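You operate a simulated robot arm through the tools that you are given. There is no shell and no other tool.

You are at the controls of a simulated robot arm. One attempt, no reset.

## Task
Stand a wafer roll in the medium pink cup, then shake cocoa in.
Fine: the cup stays where it is; spill none; the shaker goes back on the mat, closed. Set down upright: shaker.

Only the result counts: the job must be done as asked and must still hold three seconds after the hand-in. Knocking over, shifting, dropping, spilling or breaking anything else fails it.

## Robot
A 7-joint arm with a two-finger parallel gripper, fixed in place. Base frame: the origin is on the floor under the middle of its stand, x ahead of it, y to its left, z up; the work surface is at about z = 0.89. Lengths are in m, angles in degrees, forces in N, time in s.
It reaches about 1.479 m from its shoulder. Its first joint turns from -166.0 to 166.0 degrees. Payload 4.4 kg.
The tool frame sits at the grasp point between the pads (the TCP): z along the fingers, y along the line on which they close. The tips reach 0.023 m beyond it. Largest opening 0.094 m; finger width 0.038, thickness 0.01; the body of the gripper, 0.054 by 0.096 m, starts 0.039 m behind the TCP.
Orientation is told as [roll, pitch, yaw] about the base's x, y, z axes, in that order, counted from this pose: with the fingers straight down and closing along the base's y, the tool's x points along the base's -x, its y along +y and its z along -z.

## Interface
- The arm moves only by the tool step_arm. Its argument "motion" is a list of rows, each a list of 7 numbers: the shift along the tool's x, y, z in m, then the turn, a rotation vector about the tool's x, y, z in degrees, then the gripper command, from -1 (fully open) to 1 (shut), values between in proportion. In form: [[tx, ty, tz, wx, wy, wz, grip], ...]. A call has 1 to 20 rows; each row shifts and turns the commanded pose from where the row before left it, along the tool's axes as they then stand. Each row takes 0.2 s and may step no farther than 0.05 m and 8.6 degrees from the row before; otherwise, or with a gripper value out of range, the whole call is refused. Where a pose cannot be reached the arm comes as near as it can. A force on the tool above 40 N (or 10 N above the force at the start of the call, whichever is more), or a blocked arm, ends the call early, and 0.2 s more pass. The fingers move at their own pace (about 0.072 m/s each) and stop on an object; they squeeze with about 42 N. The grip force told is the motor's: it shows also when the fingers shut on nothing. Time passes only in rows, and 0.2 s behind the last, so rows that do not move let the fingers close. It gives the time, the measured TCP pose, the force on the tool (base axes), the opening and the grip force at its end, in the units of the frame above (readings bear some noise), with the torque about the TCP (base axes, N m) and any sound that the robot's microphone picked up.
- Cameras (640 x 400 px; columns grow to the right, rows downward): "scene" is fixed at [0.2205, -0.6513, 1.7282]; the picture's right is [0.97, -0.25, 0.00], its down [-0.13, -0.50, -0.86] and it looks along [0.21, 0.83, -0.52] (base axes); focal length 354 px, centre (320, 200). "wrist" rides on the gripper at [0.086, 0.016, -0.075] in the tool frame; the picture's right is [-0.18, 0.98, 0.00], its down [-0.58, -0.11, -0.81] and it looks along [-0.79, -0.15, 0.59] (tool axes); focal length 243 px, centre (320, 200). There is no depth. A picture from a camera that has moved, and an enlarged one, comes with that camera's place and axes in the base frame and with its lens.
- camera(camera): a new picture of that camera. The clock stands still meanwhile.
- inspect(camera, box): a new picture of the part [left, top, right, bottom] of that camera's present view, enlarged. The clock stands still meanwhile.
- finish_job(): hands the job in; it is judged then, once.

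Places have to be worked out from the pictures, the camera data and where the tool is seen. Open the gripper and draw the arm clear of the work before you hand the job in, unless the task says otherwise.

The tools are called after ">>>" by a JSON object that holds its "name" and its "arguments". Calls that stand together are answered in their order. step_arm: Moves the arm, as the interface text tells. Its arguments: {"type":"object","properties":{"motion":{"type":"array","items":{"type":"array","items":{"type":"number"}}}},"required":["motion"]} The other tools are called the same way: camera (camera) takes a picture; inspect (camera, box) takes an enlarged picture of a part of a camera's view; finish_job () hands the job in.

At the start:

```text
time_s: 0.0
eef_pos: [0.3905, 0.5695, 1.3047]
orientation: [0.0, 0.0, 0.2]
wrist_force: [0.0, 0.4, 0.3]
moment: [0.01, -0.03, -0.03]
width: 0.0943
gripper_force: 0.0
```

scene: 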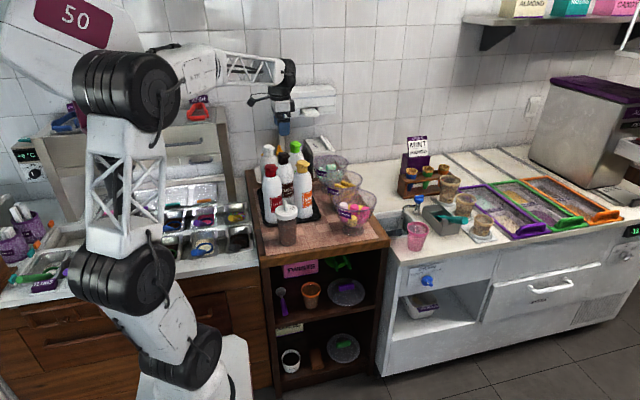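
wrist: 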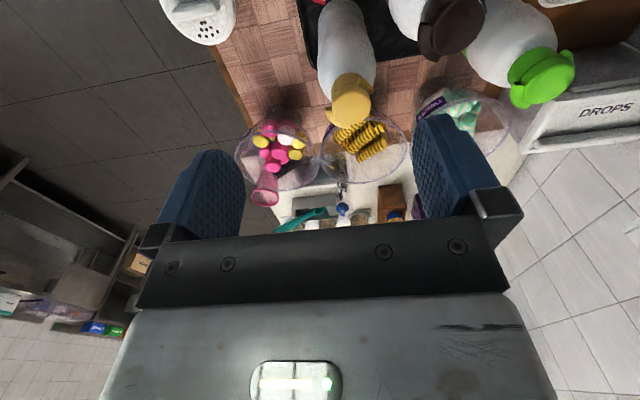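

I'll start by looking closely at the scene: the bottles, bowls, shaker and cups.

>>> {"name": "inspect", "arguments": {"camera": "scene", "box": [240, 130, 400, 260]}}

>>> {"name": "inspect", "arguments": {"camera": "scene", "box": [380, 130, 520, 260]}}

>>> {"name": "inspect", "arguments": {"camera": "wrist", "box": [150, 0, 550, 240]}}

>>> {"name": "inspect", "arguments": {"camera": "scene", "box": [0, 130, 260, 300]}}

```text
3.08 times, centred on (320, 195) of scene
camera zoom: at [0.2205, -0.6513, 1.7282], right [0.97, -0.25, 0.0], down [-0.13, -0.5, -0.86], along [0.21, 0.83, -0.52], focal length 1090 px, centre (320, 215)
```

zoom: 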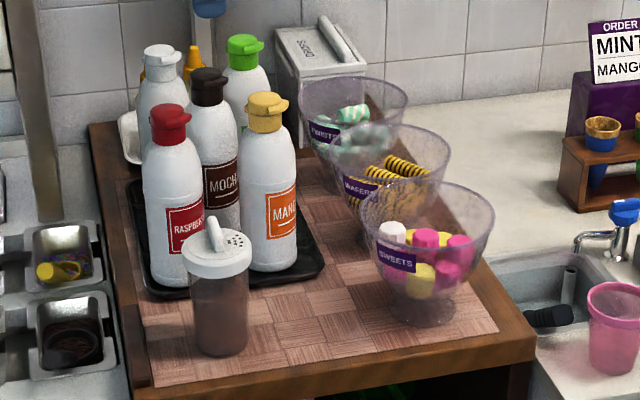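

```text
3.08 times, centred on (450, 195) of scene
camera zoom: at [0.2205, -0.6513, 1.7282], right [0.97, -0.25, 0.0], down [-0.13, -0.5, -0.86], along [0.21, 0.83, -0.52], focal length 1090 px, centre (-80, 215)
```

zoom: 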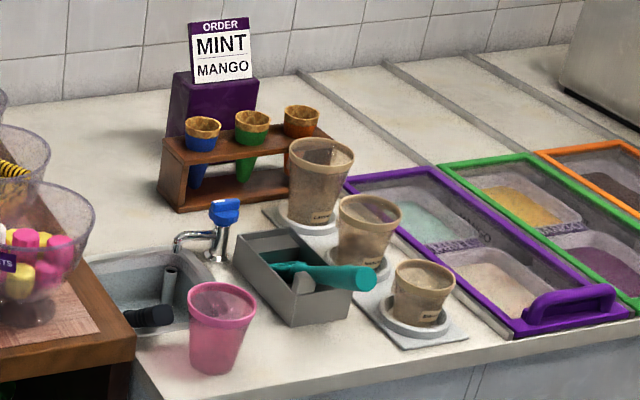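

```text
1.60 times, centred on (350, 120) of wrist
camera zoom: at [0.3039, 0.585, 1.3803], right [0.18, 0.98, 0.0], down [0.58, -0.11, 0.81], along [0.79, -0.15, -0.59], focal length 388 px, centre (272, 328)
```

zoom: 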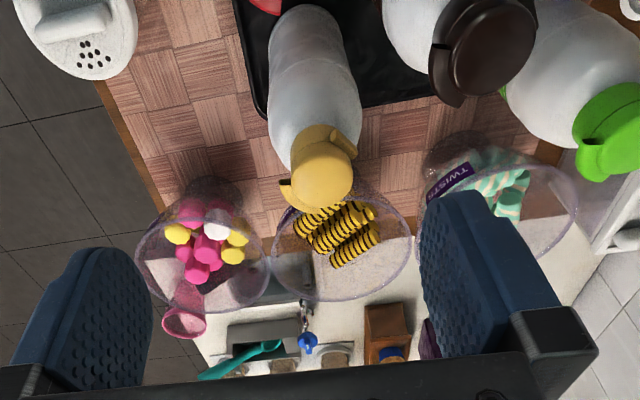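

```text
2.35 times, centred on (130, 215) of scene
camera zoom: at [0.2205, -0.6513, 1.7282], right [0.97, -0.25, 0.0], down [-0.13, -0.5, -0.86], along [0.21, 0.83, -0.52], focal length 833 px, centre (767, 165)
```

zoom: 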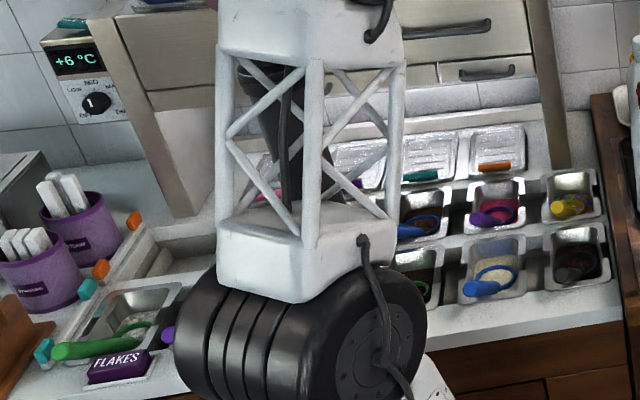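

The wafers bowl and the shaker are visible; I need finer views of the shaker lid, the pink cup and the rolls before moving.

>>> {"name": "inspect", "arguments": {"camera": "scene", "box": [265, 180, 325, 225]}}

>>> {"name": "inspect", "arguments": {"camera": "scene", "box": [390, 205, 450, 260]}}

>>> {"name": "inspect", "arguments": {"camera": "scene", "box": [315, 145, 395, 245]}}

>>> {"name": "inspect", "arguments": {"camera": "wrist", "box": [310, 100, 430, 200]}}

>>> {"name": "inspect", "arguments": {"camera": "wrist", "box": [150, 0, 270, 80]}}

>>> {"name": "inspect", "arguments": {"camera": "scene", "box": [400, 130, 500, 200]}}

>>> {"name": "inspect", "arguments": {"camera": "scene", "box": [255, 250, 385, 380]}}

>>> {"name": "inspect", "arguments": {"camera": "scene", "box": [480, 0, 640, 90]}}

```text
8.89 times, centred on (295, 202) of scene
camera zoom: at [0.2205, -0.6513, 1.7282], right [0.97, -0.25, 0.0], down [-0.13, -0.5, -0.86], along [0.21, 0.83, -0.52], focal length 3148 px, centre (542, 178)
```

zoom: 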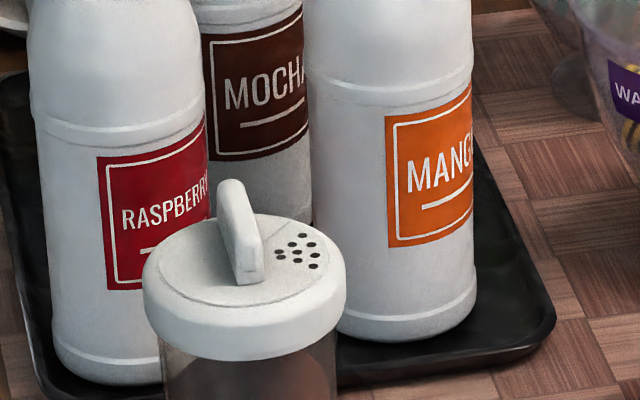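

```text
7.27 times, centred on (420, 232) of scene
camera zoom: at [0.2205, -0.6513, 1.7282], right [0.97, -0.25, 0.0], down [-0.13, -0.5, -0.86], along [0.21, 0.83, -0.52], focal length 2576 px, centre (-407, -36)
```

zoom: 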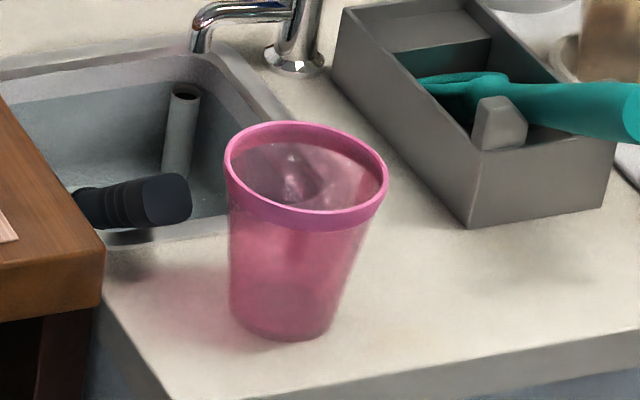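

```text
4.00 times, centred on (355, 195) of scene
camera zoom: at [0.2205, -0.6513, 1.7282], right [0.97, -0.25, 0.0], down [-0.13, -0.5, -0.86], along [0.21, 0.83, -0.52], focal length 1417 px, centre (180, 220)
```

zoom: 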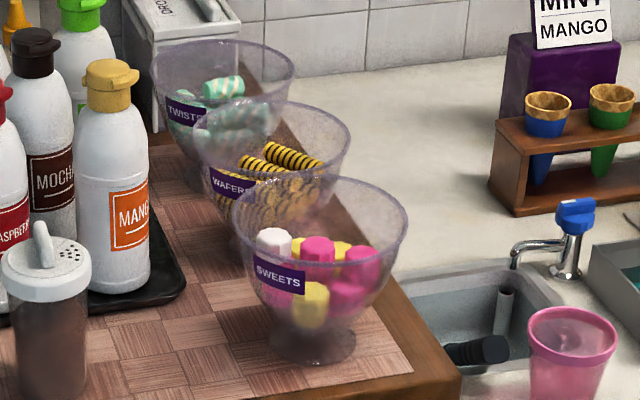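

```text
4.00 times, centred on (370, 150) of wrist
camera zoom: at [0.3039, 0.585, 1.3803], right [0.18, 0.98, 0.0], down [0.58, -0.11, 0.81], along [0.79, -0.15, -0.59], focal length 970 px, centre (120, 400)
```

zoom: 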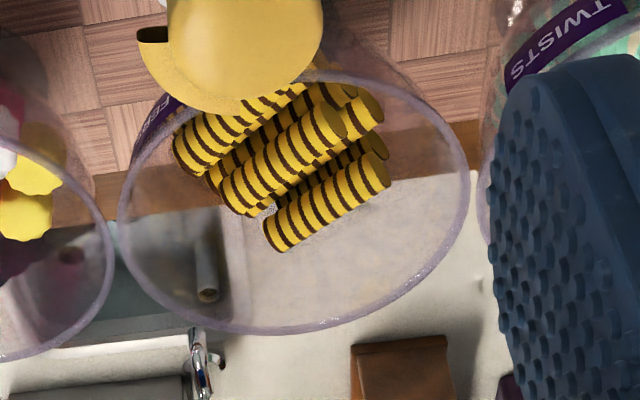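

```text
5.00 times, centred on (210, 40) of wrist
camera zoom: at [0.3039, 0.585, 1.3803], right [0.18, 0.98, 0.0], down [0.58, -0.11, 0.81], along [0.79, -0.15, -0.59], focal length 1213 px, centre (870, 1000)
```

zoom: 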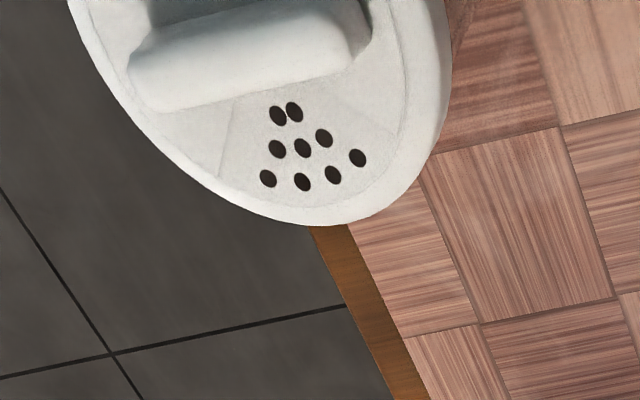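

```text
5.71 times, centred on (450, 165) of scene
camera zoom: at [0.2205, -0.6513, 1.7282], right [0.97, -0.25, 0.0], down [-0.13, -0.5, -0.86], along [0.21, 0.83, -0.52], focal length 2024 px, centre (-423, 400)
```

zoom: 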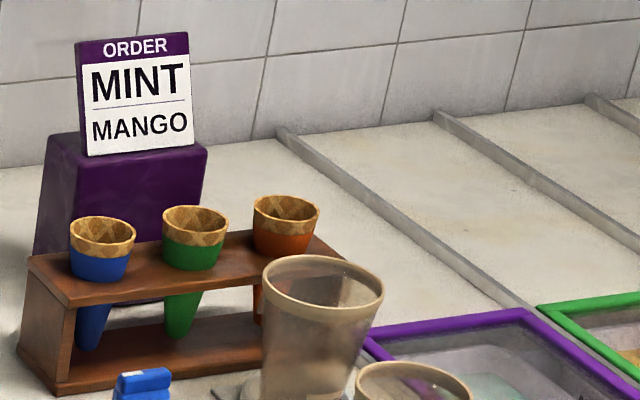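

```text
3.08 times, centred on (320, 315) of scene
camera zoom: at [0.2205, -0.6513, 1.7282], right [0.97, -0.25, 0.0], down [-0.13, -0.5, -0.86], along [0.21, 0.83, -0.52], focal length 1090 px, centre (320, -154)
```

zoom: 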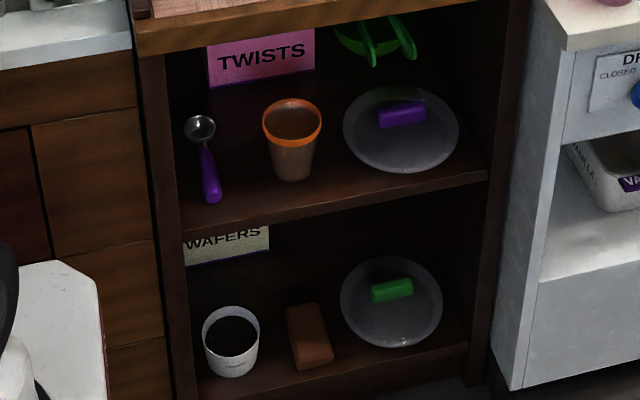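

```text
4.00 times, centred on (560, 45) of scene
camera zoom: at [0.2205, -0.6513, 1.7282], right [0.97, -0.25, 0.0], down [-0.13, -0.5, -0.86], along [0.21, 0.83, -0.52], focal length 1417 px, centre (-640, 820)
```

zoom: 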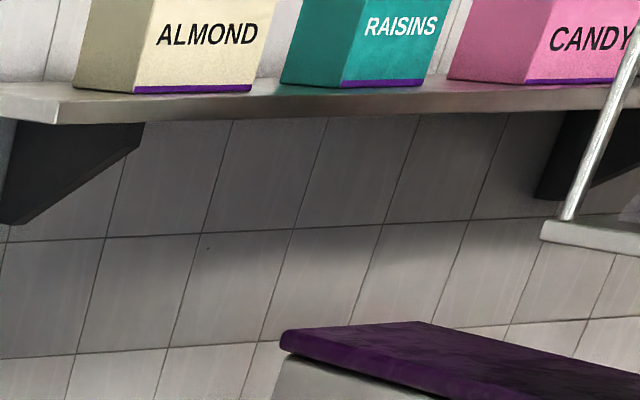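

The wafers bowl rim is near (0.645, 0.608, 1.017), the shaker near (0.37, 0.42) and the pink cup near (0.82, 0.26). The shaker lid has an upright tab beside its holes, so I move the wrist camera over there to understand it.

>>> {"name": "step_arm", "arguments": {"motion": [[0.02, -0.03, 0.02, 0, 0, 0, -1], [0.02, -0.03, 0.02, 0, 0, 0, -1], [0.02, -0.03, 0.02, 0, 0, 0, -1], [0.02, -0.03, 0.02, 0, 0, 0, -1], [0.02, -0.03, 0.02, 0, 0, 0, -1]]}}

```text
time_s: 1.2
eef_pos: [0.289, 0.4208, 1.2042]
orientation: [0.0, 0.0, 0.0]
wrist_force: [0.0, 0.2, -0.2]
moment: [-0.02, 0.02, 0.02]
width: 0.0939
gripper_force: 0.1
```

The arm arrived at (0.289, 0.421, 1.204). Now I view the shaker and whole scene from here.

>>> {"name": "camera", "arguments": {"camera": "wrist"}}

>>> {"name": "inspect", "arguments": {"camera": "wrist", "box": [270, 50, 400, 170]}}

>>> {"name": "camera", "arguments": {"camera": "scene"}}

```text
taken
camera wrist: at [0.2038, 0.4364, 1.2795], right [0.18, 0.98, 0.0], down [0.58, -0.11, 0.81], along [0.79, -0.15, -0.59], focal length 243 px, centre (320, 200)
```

wrist: 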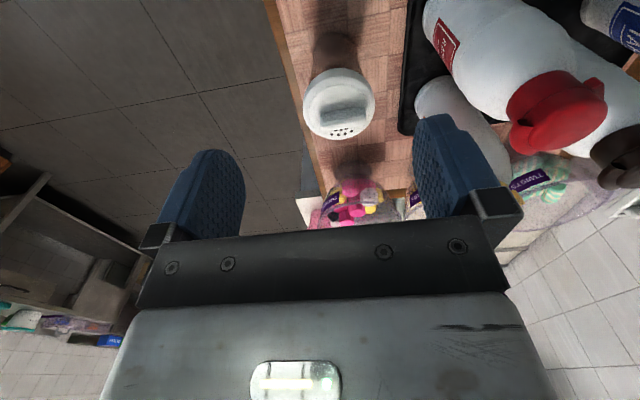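

```text
3.33 times, centred on (335, 110) of wrist
camera zoom: at [0.2038, 0.4364, 1.2795], right [0.18, 0.98, 0.0], down [0.58, -0.11, 0.81], along [0.79, -0.15, -0.59], focal length 809 px, centre (270, 500)
```

zoom: 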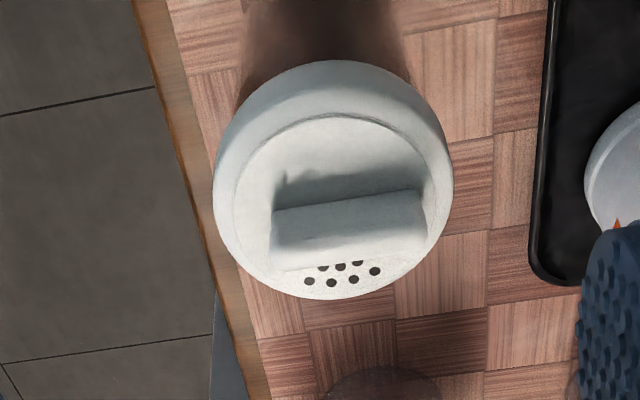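

```text
taken
```

scene: 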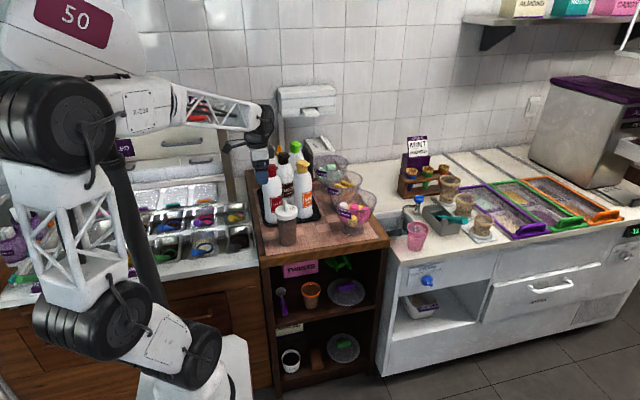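

The lid has an inner disc with a thick ridge and holes on the +x side; I zoom further to tell whether it is a flap or a turning knob.

>>> {"name": "inspect", "arguments": {"camera": "scene", "box": [274, 198, 304, 218]}}

>>> {"name": "inspect", "arguments": {"camera": "wrist", "box": [295, 60, 385, 145]}}

>>> {"name": "inspect", "arguments": {"camera": "scene", "box": [270, 195, 310, 250]}}

>>> {"name": "inspect", "arguments": {"camera": "scene", "box": [200, 90, 300, 210]}}

```text
16.00 times, centred on (289, 208) of scene
camera zoom: at [0.2205, -0.6513, 1.7282], right [0.97, -0.25, 0.0], down [-0.13, -0.5, -0.86], along [0.21, 0.83, -0.52], focal length 5667 px, centre (816, 72)
```

zoom: 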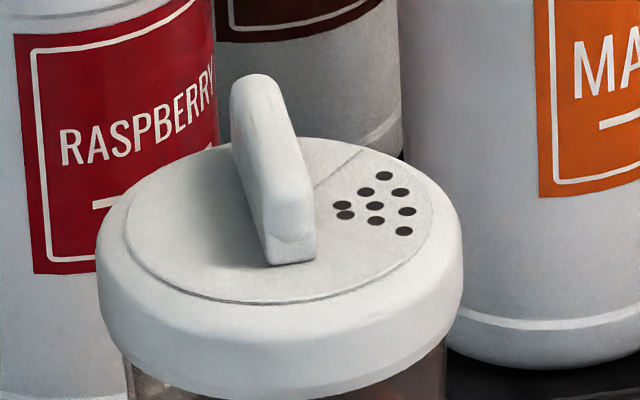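

```text
4.71 times, centred on (340, 102) of wrist
camera zoom: at [0.2038, 0.4364, 1.2795], right [0.18, 0.98, 0.0], down [0.58, -0.11, 0.81], along [0.79, -0.15, -0.59], focal length 1142 px, centre (226, 659)
```

zoom: 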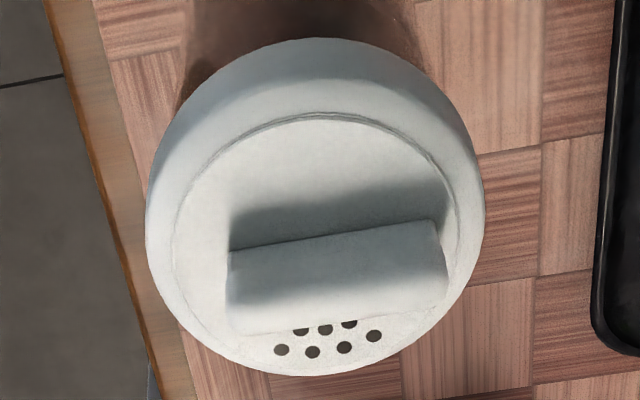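

```text
7.27 times, centred on (290, 222) of scene
camera zoom: at [0.2205, -0.6513, 1.7282], right [0.97, -0.25, 0.0], down [-0.13, -0.5, -0.86], along [0.21, 0.83, -0.52], focal length 2576 px, centre (538, 36)
```

zoom: 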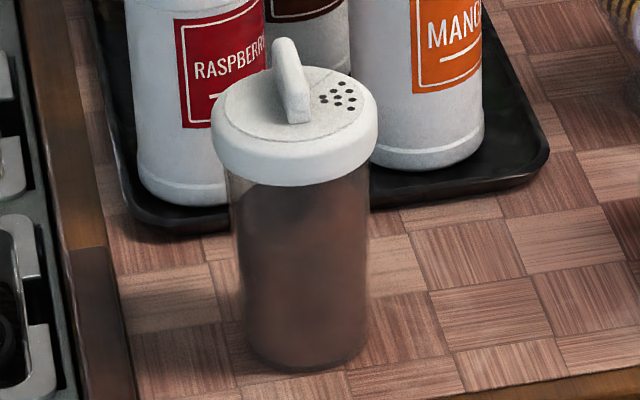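

```text
3.33 times, centred on (250, 150) of scene
camera zoom: at [0.2205, -0.6513, 1.7282], right [0.97, -0.25, 0.0], down [-0.13, -0.5, -0.86], along [0.21, 0.83, -0.52], focal length 1181 px, centre (553, 367)
```

zoom: 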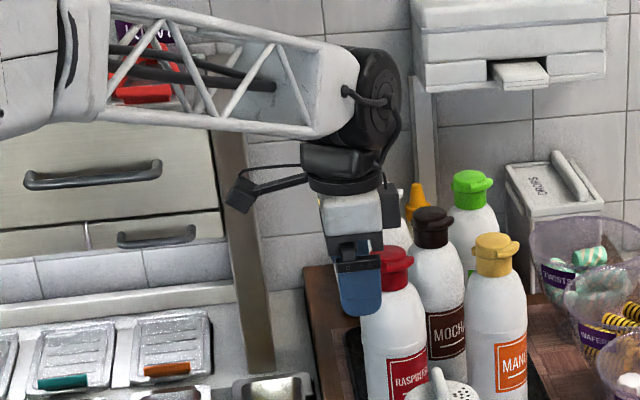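

Zooming still more on the lid, both cameras, since enlargements are rendered sharp.

>>> {"name": "inspect", "arguments": {"camera": "scene", "box": [279, 201, 297, 213]}}

>>> {"name": "inspect", "arguments": {"camera": "wrist", "box": [310, 95, 370, 140]}}

```text
16.00 times, centred on (288, 207) of scene
camera zoom: at [0.2205, -0.6513, 1.7282], right [0.97, -0.25, 0.0], down [-0.13, -0.5, -0.86], along [0.21, 0.83, -0.52], focal length 5667 px, centre (832, 88)
```

zoom: 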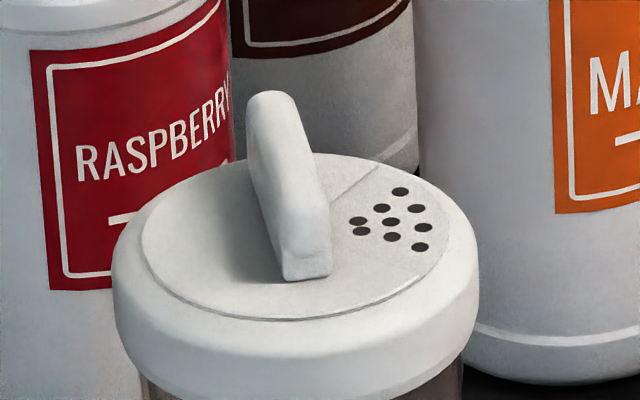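

```text
8.89 times, centred on (340, 118) of wrist
camera zoom: at [0.2038, 0.4364, 1.2795], right [0.18, 0.98, 0.0], down [0.58, -0.11, 0.81], along [0.79, -0.15, -0.59], focal length 2157 px, centre (142, 933)
```

zoom: 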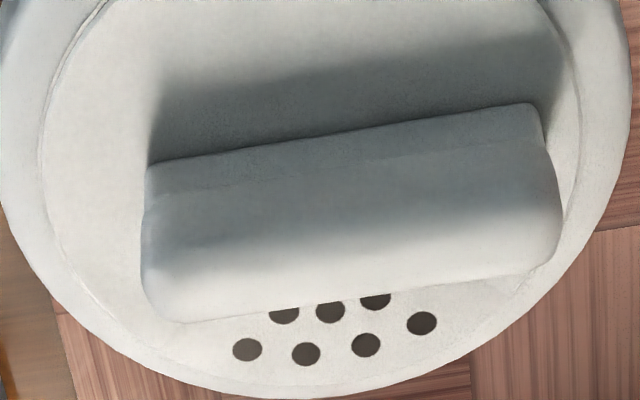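

The lid looks like a turning dial with a wedge of nine holes next to a central grip ridge. I'll deal with that later; first I go up and across to look into the wafers bowl from above.

>>> {"name": "step_arm", "arguments": {"motion": [[0, 0, -0.04, 0, 0, 0, -1], [-0.02, 0.02, -0.03, 0, 0, 0, -1], [-0.035, 0.025, 0, 0, 0, 0, -1], [-0.035, 0.025, 0, 0, 0, 0, -1], [-0.035, 0.025, 0, 0, 0, 0, -1], [-0.035, 0.025, 0, 0, 0, 0, -1], [-0.035, 0.025, 0, 0, 0, 0, -1], [-0.035, 0.025, 0, 0, 0, 0, -1]]}}

>>> {"name": "camera", "arguments": {"camera": "wrist"}}

>>> {"name": "inspect", "arguments": {"camera": "wrist", "box": [260, 40, 420, 170]}}

```text
time_s: 3.0
eef_pos: [0.5215, 0.5886, 1.2777]
orientation: [0.0, 0.0, 0.2]
wrist_force: [0.0, 1.0, 0.5]
moment: [0.02, 0.0, 0.02]
width: 0.094
gripper_force: 0.0
```

```text
taken
camera wrist: at [0.4344, 0.6048, 1.3525], right [0.18, 0.98, 0.0], down [0.58, -0.11, 0.81], along [0.79, -0.15, -0.59], focal length 243 px, centre (320, 200)
```

wrist: 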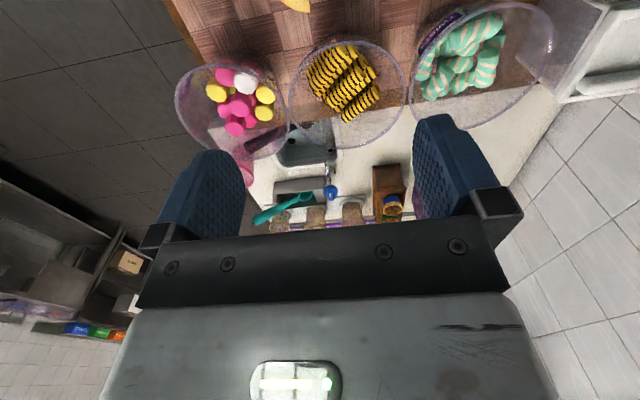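

```text
3.08 times, centred on (340, 105) of wrist
camera zoom: at [0.4344, 0.6048, 1.3525], right [0.18, 0.98, 0.0], down [0.58, -0.11, 0.81], along [0.79, -0.15, -0.59], focal length 746 px, centre (258, 492)
```

zoom: 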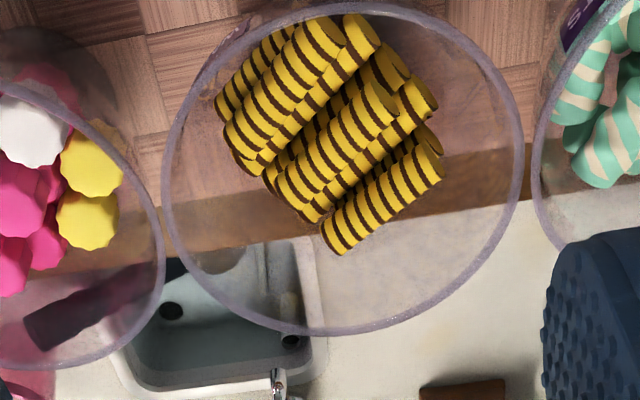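

The rolls lie parallel in layers; I zoom in to pick a free top roll.

>>> {"name": "inspect", "arguments": {"camera": "wrist", "box": [300, 35, 390, 130]}}

>>> {"name": "inspect", "arguments": {"camera": "scene", "box": [322, 160, 372, 215]}}

```text
4.21 times, centred on (345, 82) of wrist
camera zoom: at [0.4344, 0.6048, 1.3525], right [0.18, 0.98, 0.0], down [0.58, -0.11, 0.81], along [0.79, -0.15, -0.59], focal length 1022 px, centre (215, 695)
```

zoom: 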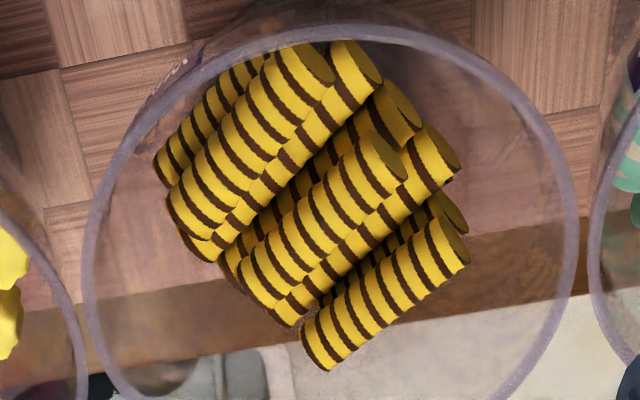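

```text
7.27 times, centred on (347, 188) of scene
camera zoom: at [0.2205, -0.6513, 1.7282], right [0.97, -0.25, 0.0], down [-0.13, -0.5, -0.86], along [0.21, 0.83, -0.52], focal length 2576 px, centre (124, 291)
```

zoom: 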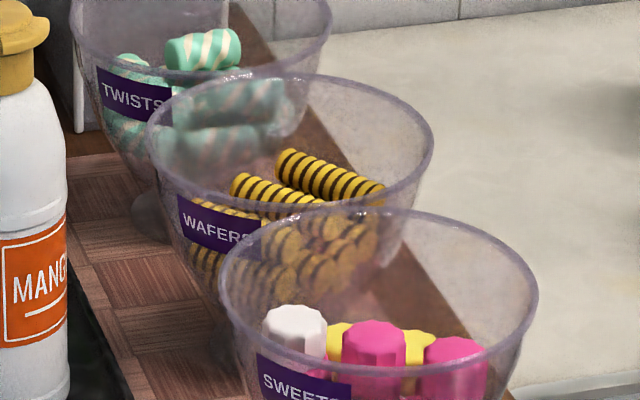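

Roll B (top layer, middle of the bowl) is centred near (0.640, 0.605, 0.99), about 0.07 long, pointing along about 129° in the base plane. I turn the hand so its x axis lies along the roll and lean it 30°, staying high above everything.

>>> {"name": "step_arm", "arguments": {"motion": [[0, 0, 0, 0, 0, 8.55, -1], [0, 0, 0, 0, 0, 8.55, -1], [0, 0, 0, 0, 0, 8.55, -1], [0, 0, 0, 0, 0, 8.55, -1], [0, 0, 0, 0, 0, 8.55, -1], [0, 0, 0, 0, 0, 8.55, -1], [0, 0, 0, 0, 7.5, 0, -1], [0, 0, 0, 0, 7.5, 0, -1], [0, 0, 0, 0, 7.5, 0, -1], [0, 0, 0, 0, 7.5, 0, -1]]}}

>>> {"name": "camera", "arguments": {"camera": "wrist"}}

>>> {"name": "camera", "arguments": {"camera": "scene"}}

```text
time_s: 5.2
eef_pos: [0.5204, 0.5895, 1.276]
orientation: [0.0, 30.0, -51.4]
wrist_force: [0.4, -0.1, -0.1]
moment: [0.02, -0.01, 0.0]
width: 0.094
gripper_force: 0.0
```

```text
taken
camera wrist: at [0.5096, 0.6284, 1.3842], right [0.87, 0.49, -0.09], down [0.48, -0.78, 0.41], along [0.13, -0.4, -0.91], focal length 243 px, centre (320, 200)
```

wrist: 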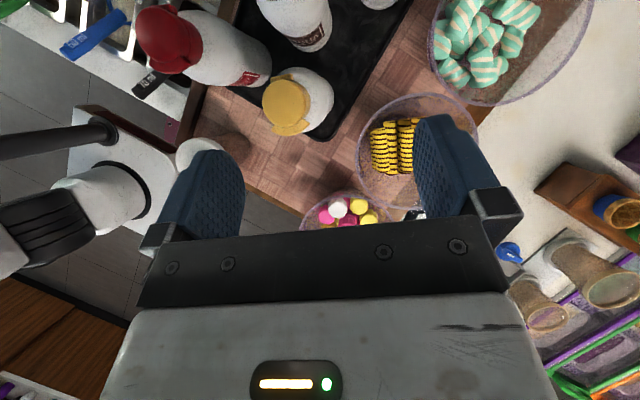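

```text
taken
```

scene: 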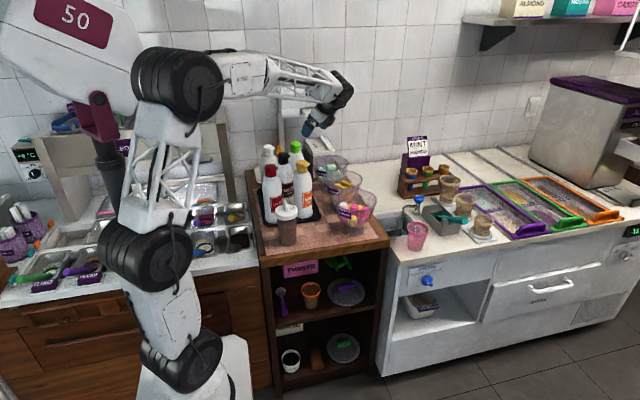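

The orientation came out right (0, 30, −51.4). I now move to about 15 cm above roll B for a close look.

>>> {"name": "step_arm", "arguments": {"motion": [[-0.0251, 0.0201, 0.0169, 0, 0, 0, -1], [-0.0251, 0.0201, 0.0169, 0, 0, 0, -1], [-0.0251, 0.0201, 0.0169, 0, 0, 0, -1], [-0.0251, 0.0201, 0.0169, 0, 0, 0, -1], [-0.0251, 0.0201, 0.0169, 0, 0, 0, -1]]}}

>>> {"name": "camera", "arguments": {"camera": "wrist"}}

>>> {"name": "inspect", "arguments": {"camera": "wrist", "box": [260, 100, 380, 220]}}

```text
time_s: 6.4
eef_pos: [0.6423, 0.6001, 1.14]
orientation: [0.2, 30.0, -51.1]
wrist_force: [-0.1, -0.3, 1.5]
moment: [-0.02, -0.02, 0.03]
width: 0.0938
gripper_force: 0.1
```

```text
taken
camera wrist: at [0.6307, 0.6392, 1.2484], right [0.87, 0.49, -0.09], down [0.48, -0.78, 0.41], along [0.13, -0.4, -0.91], focal length 243 px, centre (320, 200)
```

wrist: 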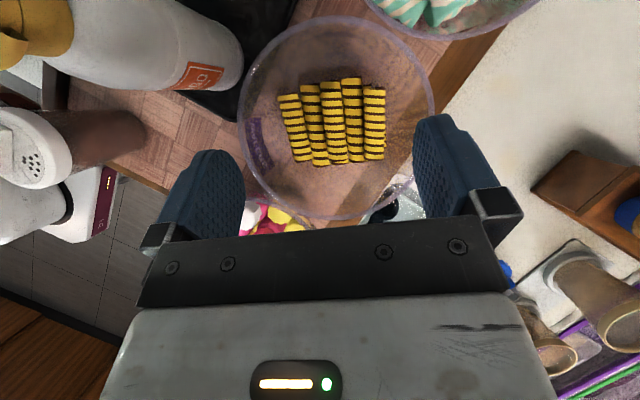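

```text
3.33 times, centred on (320, 160) of wrist
camera zoom: at [0.6307, 0.6392, 1.2484], right [0.87, 0.49, -0.09], down [0.48, -0.78, 0.41], along [0.13, -0.4, -0.91], focal length 809 px, centre (320, 333)
```

zoom: 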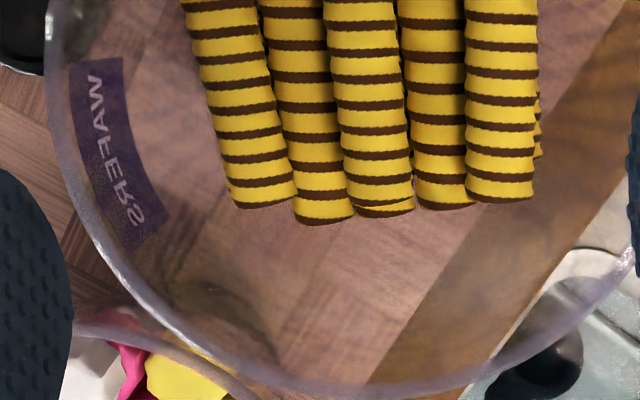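

From above I see five rolls: three high ones (A, B, C left to right) with lower ones between them. I check the pile's cross-section from the ends in the scene view and enlarge the wrist view.

>>> {"name": "inspect", "arguments": {"camera": "scene", "box": [334, 165, 374, 195]}}

>>> {"name": "inspect", "arguments": {"camera": "wrist", "box": [265, 65, 405, 175]}}

```text
13.33 times, centred on (354, 180) of scene
camera zoom: at [0.2205, -0.6513, 1.7282], right [0.97, -0.25, 0.0], down [-0.13, -0.5, -0.86], along [0.21, 0.83, -0.52], focal length 4722 px, centre (-133, 467)
```

zoom: 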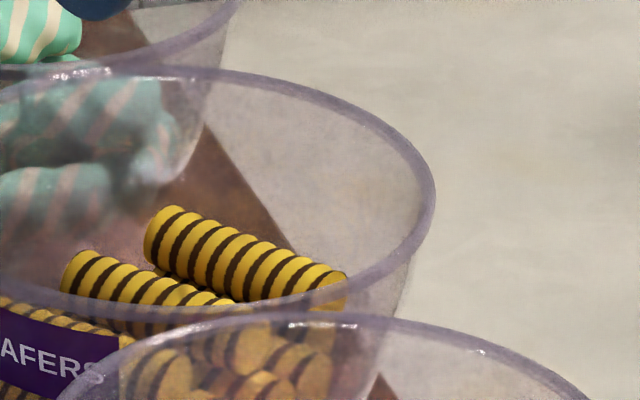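

```text
3.64 times, centred on (335, 120) of wrist
camera zoom: at [0.6307, 0.6392, 1.2484], right [0.87, 0.49, -0.09], down [0.48, -0.78, 0.41], along [0.13, -0.4, -0.91], focal length 882 px, centre (266, 491)
```

zoom: 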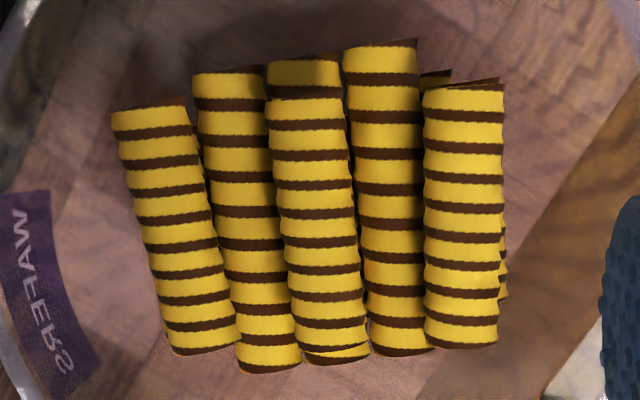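

The five upper rolls lie almost side by side, so only the outer ones have a free flank; roll C (right-most, from about (0.694, 0.5985) to (0.654, 0.6546), axis z≈0.985) is my pick. I check the fingertip shape before planning the fit.

>>> {"name": "inspect", "arguments": {"camera": "scene", "box": [300, 90, 380, 150]}}

>>> {"name": "inspect", "arguments": {"camera": "wrist", "box": [140, 100, 260, 260]}}

>>> {"name": "inspect", "arguments": {"camera": "wrist", "box": [400, 100, 530, 260]}}

```text
6.67 times, centred on (340, 120) of scene
camera zoom: at [0.2205, -0.6513, 1.7282], right [0.97, -0.25, 0.0], down [-0.13, -0.5, -0.86], along [0.21, 0.83, -0.52], focal length 2361 px, centre (187, 733)
```

zoom: 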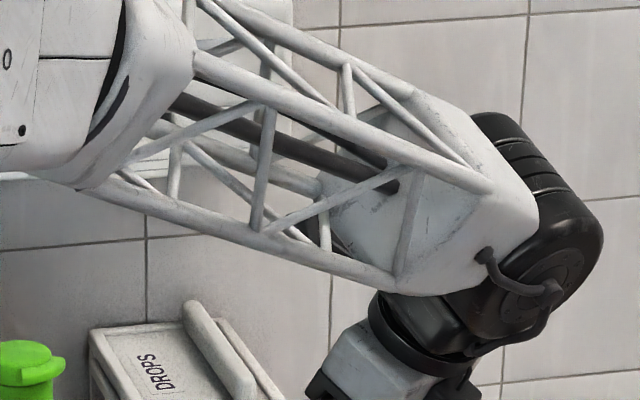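

```text
2.50 times, centred on (200, 180) of wrist
camera zoom: at [0.6307, 0.6392, 1.2484], right [0.87, 0.49, -0.09], down [0.48, -0.78, 0.41], along [0.13, -0.4, -0.91], focal length 606 px, centre (620, 250)
```

zoom: 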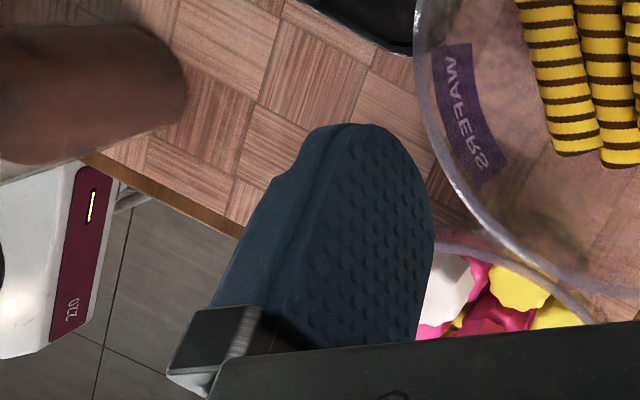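

```text
2.50 times, centred on (465, 180) of wrist
camera zoom: at [0.6307, 0.6392, 1.2484], right [0.87, 0.49, -0.09], down [0.48, -0.78, 0.41], along [0.13, -0.4, -0.91], focal length 606 px, centre (-42, 250)
```

zoom: 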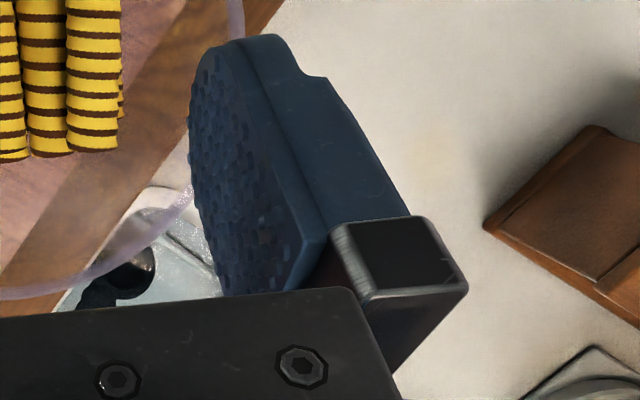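

The fingertips are rounded paddles. I re-orient: yaw a little, tilt 20° about the roll's axis so the outer finger reaches lower on C's free side, lean 20°, then move to a pre-grasp point above C.

>>> {"name": "step_arm", "arguments": {"motion": [[0, 0, 0, 0, -7.5, 0, -1], [0, 0, 0, 0, -7.5, 0, -1], [0, 0, 0, 0, -7.5, 0, -1], [0, 0, 0, 0, -7.5, 0, -1], [0, 0, 0, 0, 0, 2.4, -1], [0, 0, 0, 6.6667, 0, 0, -1], [0, 0, 0, 6.6667, 0, 0, -1], [0, 0, 0, 6.6667, 0, 0, -1], [0, 0, 0, 0, 6.6667, 0, -1], [0, 0, 0, 0, 6.6667, 0, -1], [0, 0, 0, 0, 6.6667, 0, -1], [-0.0089, 0.0297, 0.0155, 0, 0, 0, -1], [-0.0089, 0.0297, 0.0155, 0, 0, 0, -1], [-0.0089, 0.0297, 0.0155, 0, 0, 0, -1]]}}

>>> {"name": "camera", "arguments": {"camera": "wrist"}}

>>> {"name": "inspect", "arguments": {"camera": "wrist", "box": [200, 40, 440, 220]}}

>>> {"name": "camera", "arguments": {"camera": "scene"}}

```text
time_s: 9.4
eef_pos: [0.6964, 0.6326, 1.0608]
orientation: [-21.1, 18.8, -60.7]
wrist_force: [0.3, -0.1, 0.6]
moment: [0.03, -0.02, -0.01]
width: 0.094
gripper_force: 0.0
```

```text
taken
camera wrist: at [0.7023, 0.7064, 1.1491], right [0.83, 0.4, -0.39], down [0.56, -0.61, 0.56], along [-0.02, -0.69, -0.73], focal length 243 px, centre (320, 200)
```

wrist: 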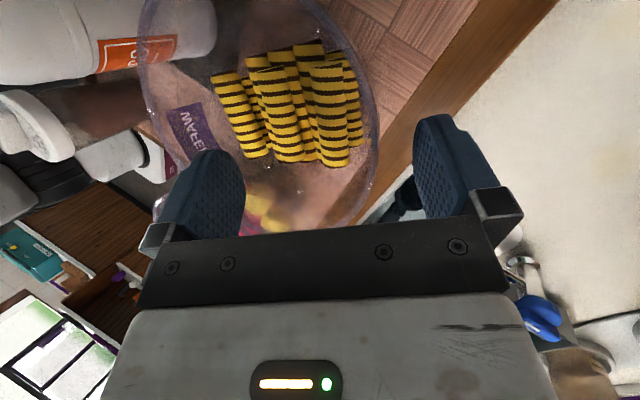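

```text
2.22 times, centred on (320, 130) of wrist
camera zoom: at [0.7023, 0.7064, 1.1491], right [0.83, 0.4, -0.39], down [0.56, -0.61, 0.56], along [-0.02, -0.69, -0.73], focal length 539 px, centre (320, 356)
```

zoom: 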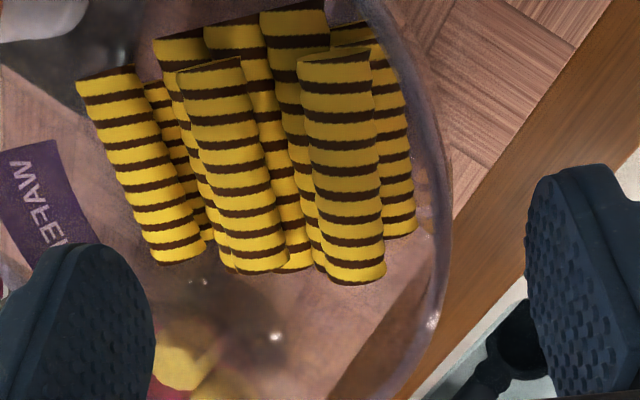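

```text
taken
```

scene: 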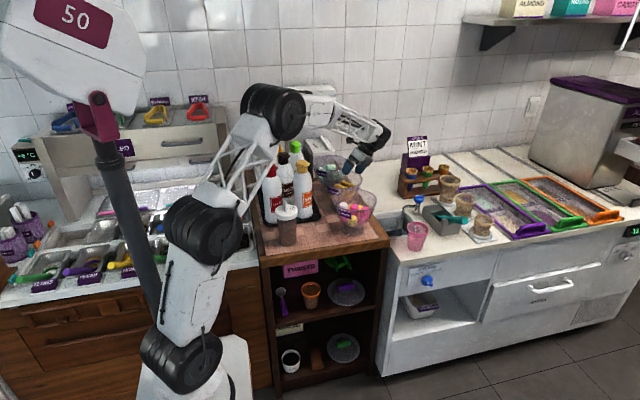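

C's axis triangulates to a consistent line at z≈0.985. I tilt 4° more about the roll, set the fingers to about 30 mm and let things settle before the final approach.

>>> {"name": "step_arm", "arguments": {"motion": [[0, 0, 0, 3.76, 0, 1.37, 0.36], [0, 0, 0, 0, 0, 0, 0.36], [0, 0, 0, 0, 0, 0, 0.36], [0, 0, 0, 0, 0, 0, 0.36]]}}

>>> {"name": "camera", "arguments": {"camera": "wrist"}}

>>> {"name": "inspect", "arguments": {"camera": "wrist", "box": [200, 40, 440, 220]}}

```text
time_s: 10.4
eef_pos: [0.6968, 0.6323, 1.0604]
orientation: [-25.4, 18.2, -62.2]
wrist_force: [1.3, 0.5, -0.2]
moment: [0.04, -0.01, 0.03]
width: 0.0309
gripper_force: 1.1
```

```text
taken
camera wrist: at [0.7082, 0.7096, 1.1445], right [0.81, 0.38, -0.46], down [0.59, -0.59, 0.55], along [-0.06, -0.72, -0.69], focal length 243 px, centre (320, 200)
```

wrist: 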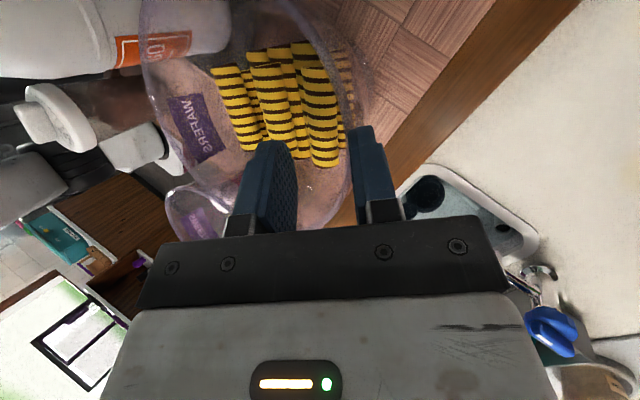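

```text
2.22 times, centred on (320, 130) of wrist
camera zoom: at [0.7082, 0.7096, 1.1445], right [0.81, 0.38, -0.46], down [0.59, -0.59, 0.55], along [-0.06, -0.72, -0.69], focal length 539 px, centre (320, 356)
```

zoom: 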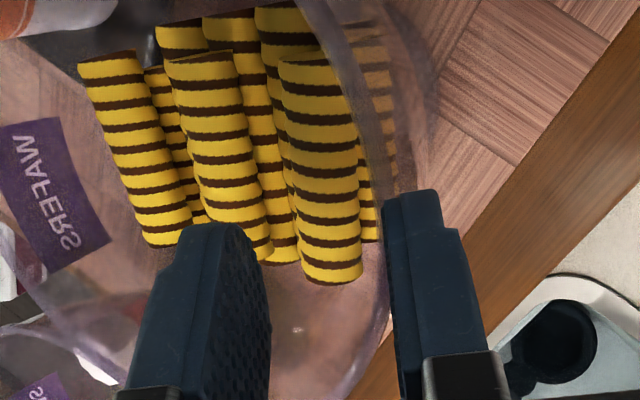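

The outer finger would come close to the bowl's rim with this lean, so I'll take C at its middle instead with only the 20° sideways tilt, then re-lay it crosswise on the pile for an end grip later. I undo the lean and move to 22 mm before the axis.

>>> {"name": "step_arm", "arguments": {"motion": [[0, 0, 0, 0, -6.6667, 0, 0.4], [0, 0, 0, 0, -6.6667, 0, 0.4], [0, 0, 0, 0, -6.6667, 0, 0.4], [0, 0, 0, -4, 0, 0, 0.4], [0.0045, 0.0027, 0.0167, 0, 0, 0, 0.4], [0.0046, 0.0027, 0.0166, 0, 0, 0, 0.4], [0, 0, 0, 0, 0, 0, 0.4]]}}

>>> {"name": "camera", "arguments": {"camera": "wrist"}}

>>> {"name": "inspect", "arguments": {"camera": "wrist", "box": [220, 60, 420, 220]}}

>>> {"name": "inspect", "arguments": {"camera": "scene", "box": [310, 140, 400, 210]}}

```text
time_s: 12.0
eef_pos: [0.6887, 0.6361, 1.025]
orientation: [-20.0, -0.1, -53.7]
wrist_force: [-0.4, -0.2, -0.3]
moment: [-0.03, 0.0, 0.01]
width: 0.0282
gripper_force: 0.0
```

```text
taken
camera wrist: at [0.6705, 0.7293, 1.091], right [0.85, 0.4, -0.34], down [0.48, -0.37, 0.8], along [0.19, -0.84, -0.51], focal length 243 px, centre (320, 200)
```

wrist: 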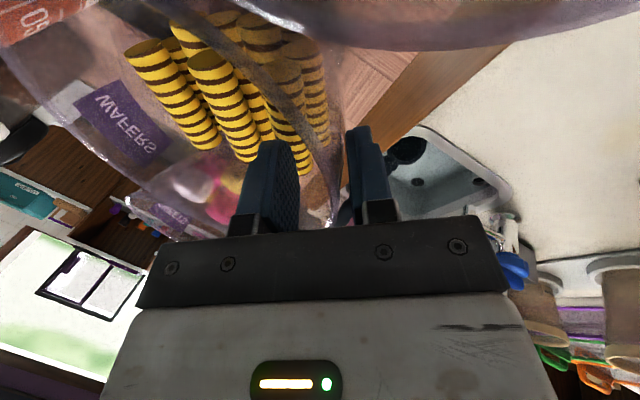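

```text
2.50 times, centred on (320, 140) of wrist
camera zoom: at [0.6705, 0.7293, 1.091], right [0.85, 0.4, -0.34], down [0.48, -0.37, 0.8], along [0.19, -0.84, -0.51], focal length 606 px, centre (320, 350)
```

zoom: 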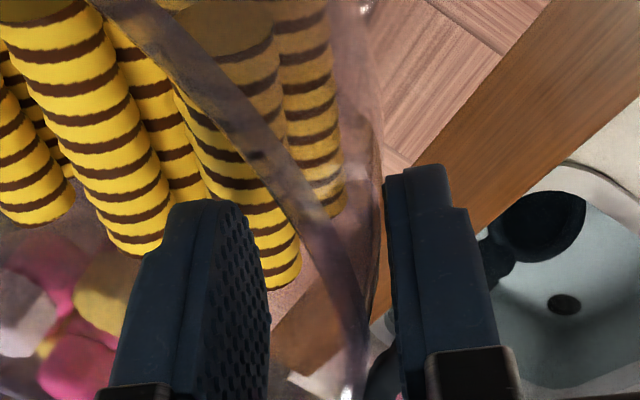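

```text
5.71 times, centred on (355, 175) of scene
camera zoom: at [0.2205, -0.6513, 1.7282], right [0.97, -0.25, 0.0], down [-0.13, -0.5, -0.86], along [0.21, 0.83, -0.52], focal length 2024 px, centre (120, 343)
```

zoom: 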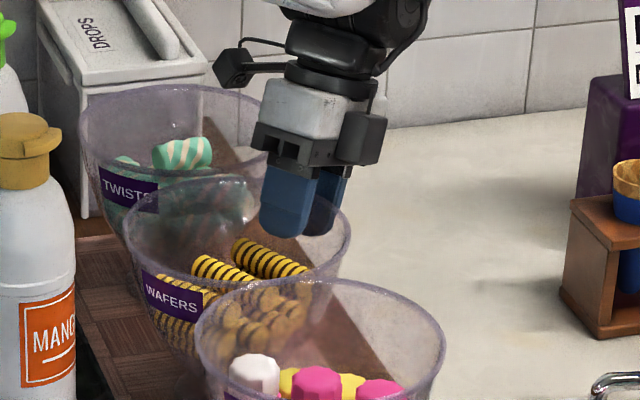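

The roll positions in the last two views differ from the earlier ones by nearly 2 cm, so the bowl may have been nudged when the fingers closed. I compare the same scene boxes as before to check.

>>> {"name": "inspect", "arguments": {"camera": "scene", "box": [322, 160, 372, 215]}}

>>> {"name": "inspect", "arguments": {"camera": "scene", "box": [315, 145, 395, 245]}}

```text
7.27 times, centred on (347, 188) of scene
camera zoom: at [0.2205, -0.6513, 1.7282], right [0.97, -0.25, 0.0], down [-0.13, -0.5, -0.86], along [0.21, 0.83, -0.52], focal length 2576 px, centre (124, 291)
```

zoom: 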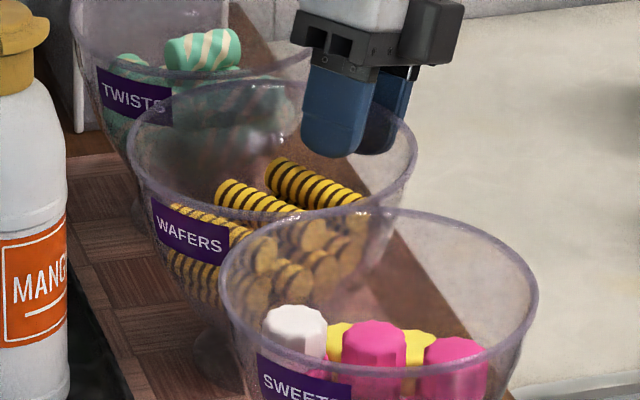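

```text
4.00 times, centred on (355, 195) of scene
camera zoom: at [0.2205, -0.6513, 1.7282], right [0.97, -0.25, 0.0], down [-0.13, -0.5, -0.86], along [0.21, 0.83, -0.52], focal length 1417 px, centre (180, 220)
```

zoom: 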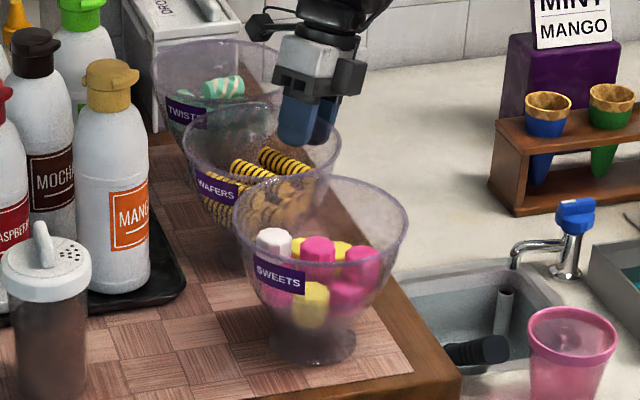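

The bowl was indeed dragged about 1.5–2 cm by the outer finger (which sits outside the rim). I measure the shift precisely with the same enlargement as earlier so I can put the bowl back.

>>> {"name": "inspect", "arguments": {"camera": "scene", "box": [334, 165, 374, 195]}}

>>> {"name": "inspect", "arguments": {"camera": "scene", "box": [240, 130, 400, 260]}}

>>> {"name": "inspect", "arguments": {"camera": "wrist", "box": [140, 0, 460, 220]}}

```text
13.33 times, centred on (354, 180) of scene
camera zoom: at [0.2205, -0.6513, 1.7282], right [0.97, -0.25, 0.0], down [-0.13, -0.5, -0.86], along [0.21, 0.83, -0.52], focal length 4722 px, centre (-133, 467)
```

zoom: 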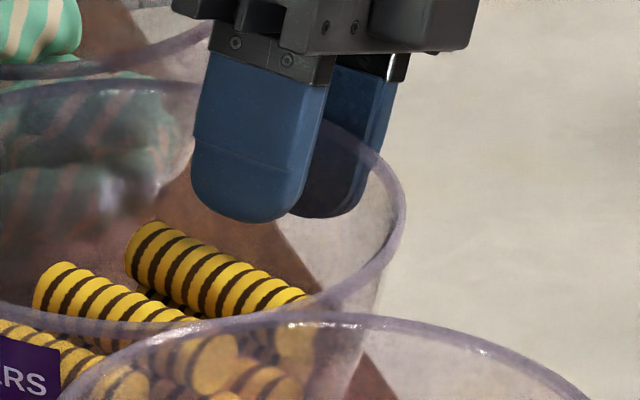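

```text
3.08 times, centred on (320, 195) of scene
camera zoom: at [0.2205, -0.6513, 1.7282], right [0.97, -0.25, 0.0], down [-0.13, -0.5, -0.86], along [0.21, 0.83, -0.52], focal length 1090 px, centre (320, 215)
```

zoom: 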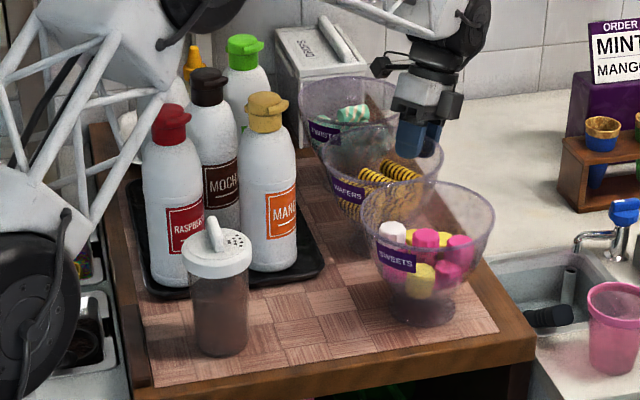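

```text
1.82 times, centred on (300, 110) of wrist
camera zoom: at [0.6705, 0.7293, 1.091], right [0.85, 0.4, -0.34], down [0.48, -0.37, 0.8], along [0.19, -0.84, -0.51], focal length 441 px, centre (356, 364)
```

zoom: 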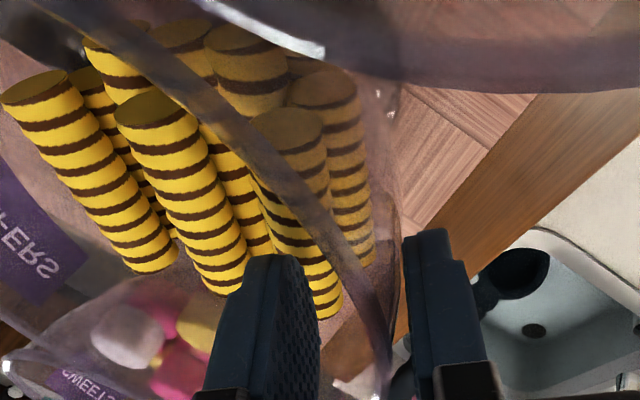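

The bowl slid roughly (−0.011, −0.006) with a slight turn; I'll put it back once the roll is out. I lift straight up now, reduce the sideways tilt to 10° so the outer finger stays inside the rim, and re-measure.

>>> {"name": "step_arm", "arguments": {"motion": [[0, -0.0103, -0.0282, 0, 0, 0, 0.4], [0, -0.0103, -0.0282, 0, 0, 0, 0.4], [0, -0.0137, -0.0376, 0, 0, 0, 0.4], [0, 0, 0, -5, 0, 0, 0.4], [0, 0, 0, -5, 0, 0, 0.4], [0, 0, 0, 0, 0, 0, 0.4]]}}

>>> {"name": "camera", "arguments": {"camera": "wrist"}}

>>> {"name": "inspect", "arguments": {"camera": "wrist", "box": [200, 30, 440, 210]}}

>>> {"name": "inspect", "arguments": {"camera": "scene", "box": [322, 160, 372, 215]}}

```text
time_s: 13.4
eef_pos: [0.6893, 0.6353, 1.1259]
orientation: [-9.9, -0.2, -53.6]
wrist_force: [0.1, -0.2, -0.1]
moment: [0.02, 0.0, -0.02]
width: 0.0283
gripper_force: 0.1
```

```text
taken
camera wrist: at [0.6609, 0.7228, 1.1977], right [0.89, 0.43, -0.17], down [0.37, -0.45, 0.81], along [0.27, -0.79, -0.56], focal length 243 px, centre (320, 200)
```

wrist: 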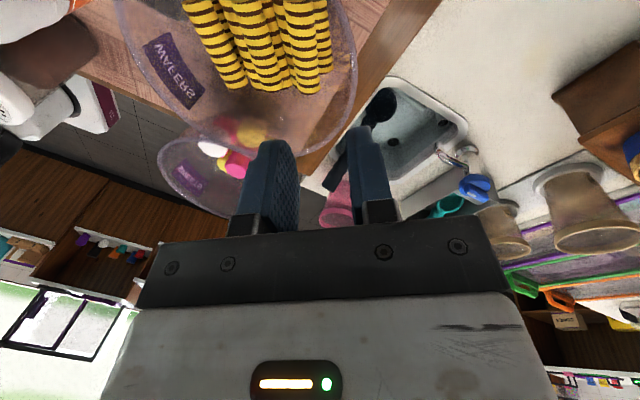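

```text
2.22 times, centred on (320, 120) of wrist
camera zoom: at [0.6609, 0.7228, 1.1977], right [0.89, 0.43, -0.17], down [0.37, -0.45, 0.81], along [0.27, -0.79, -0.56], focal length 539 px, centre (320, 378)
```

zoom: 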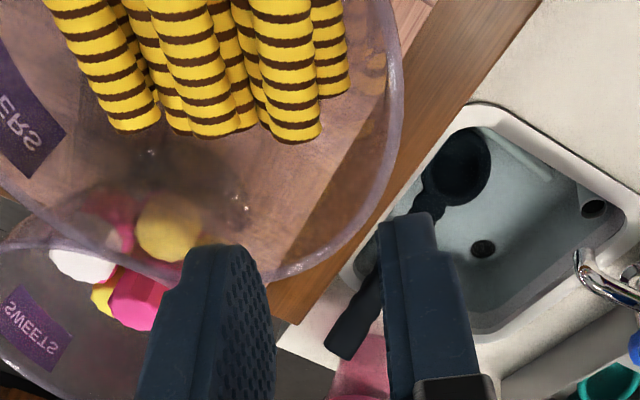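

```text
7.27 times, centred on (347, 188) of scene
camera zoom: at [0.2205, -0.6513, 1.7282], right [0.97, -0.25, 0.0], down [-0.13, -0.5, -0.86], along [0.21, 0.83, -0.52], focal length 2576 px, centre (124, 291)
```

zoom: 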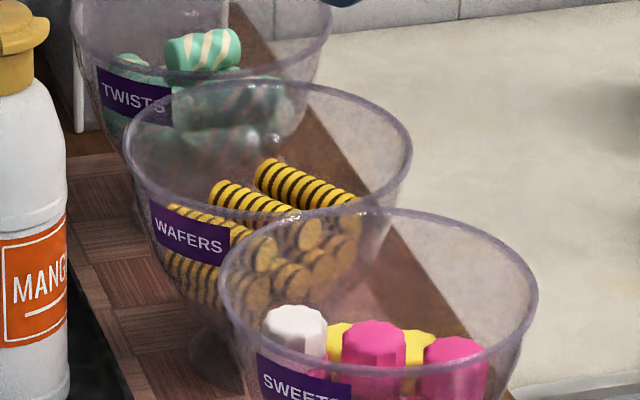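

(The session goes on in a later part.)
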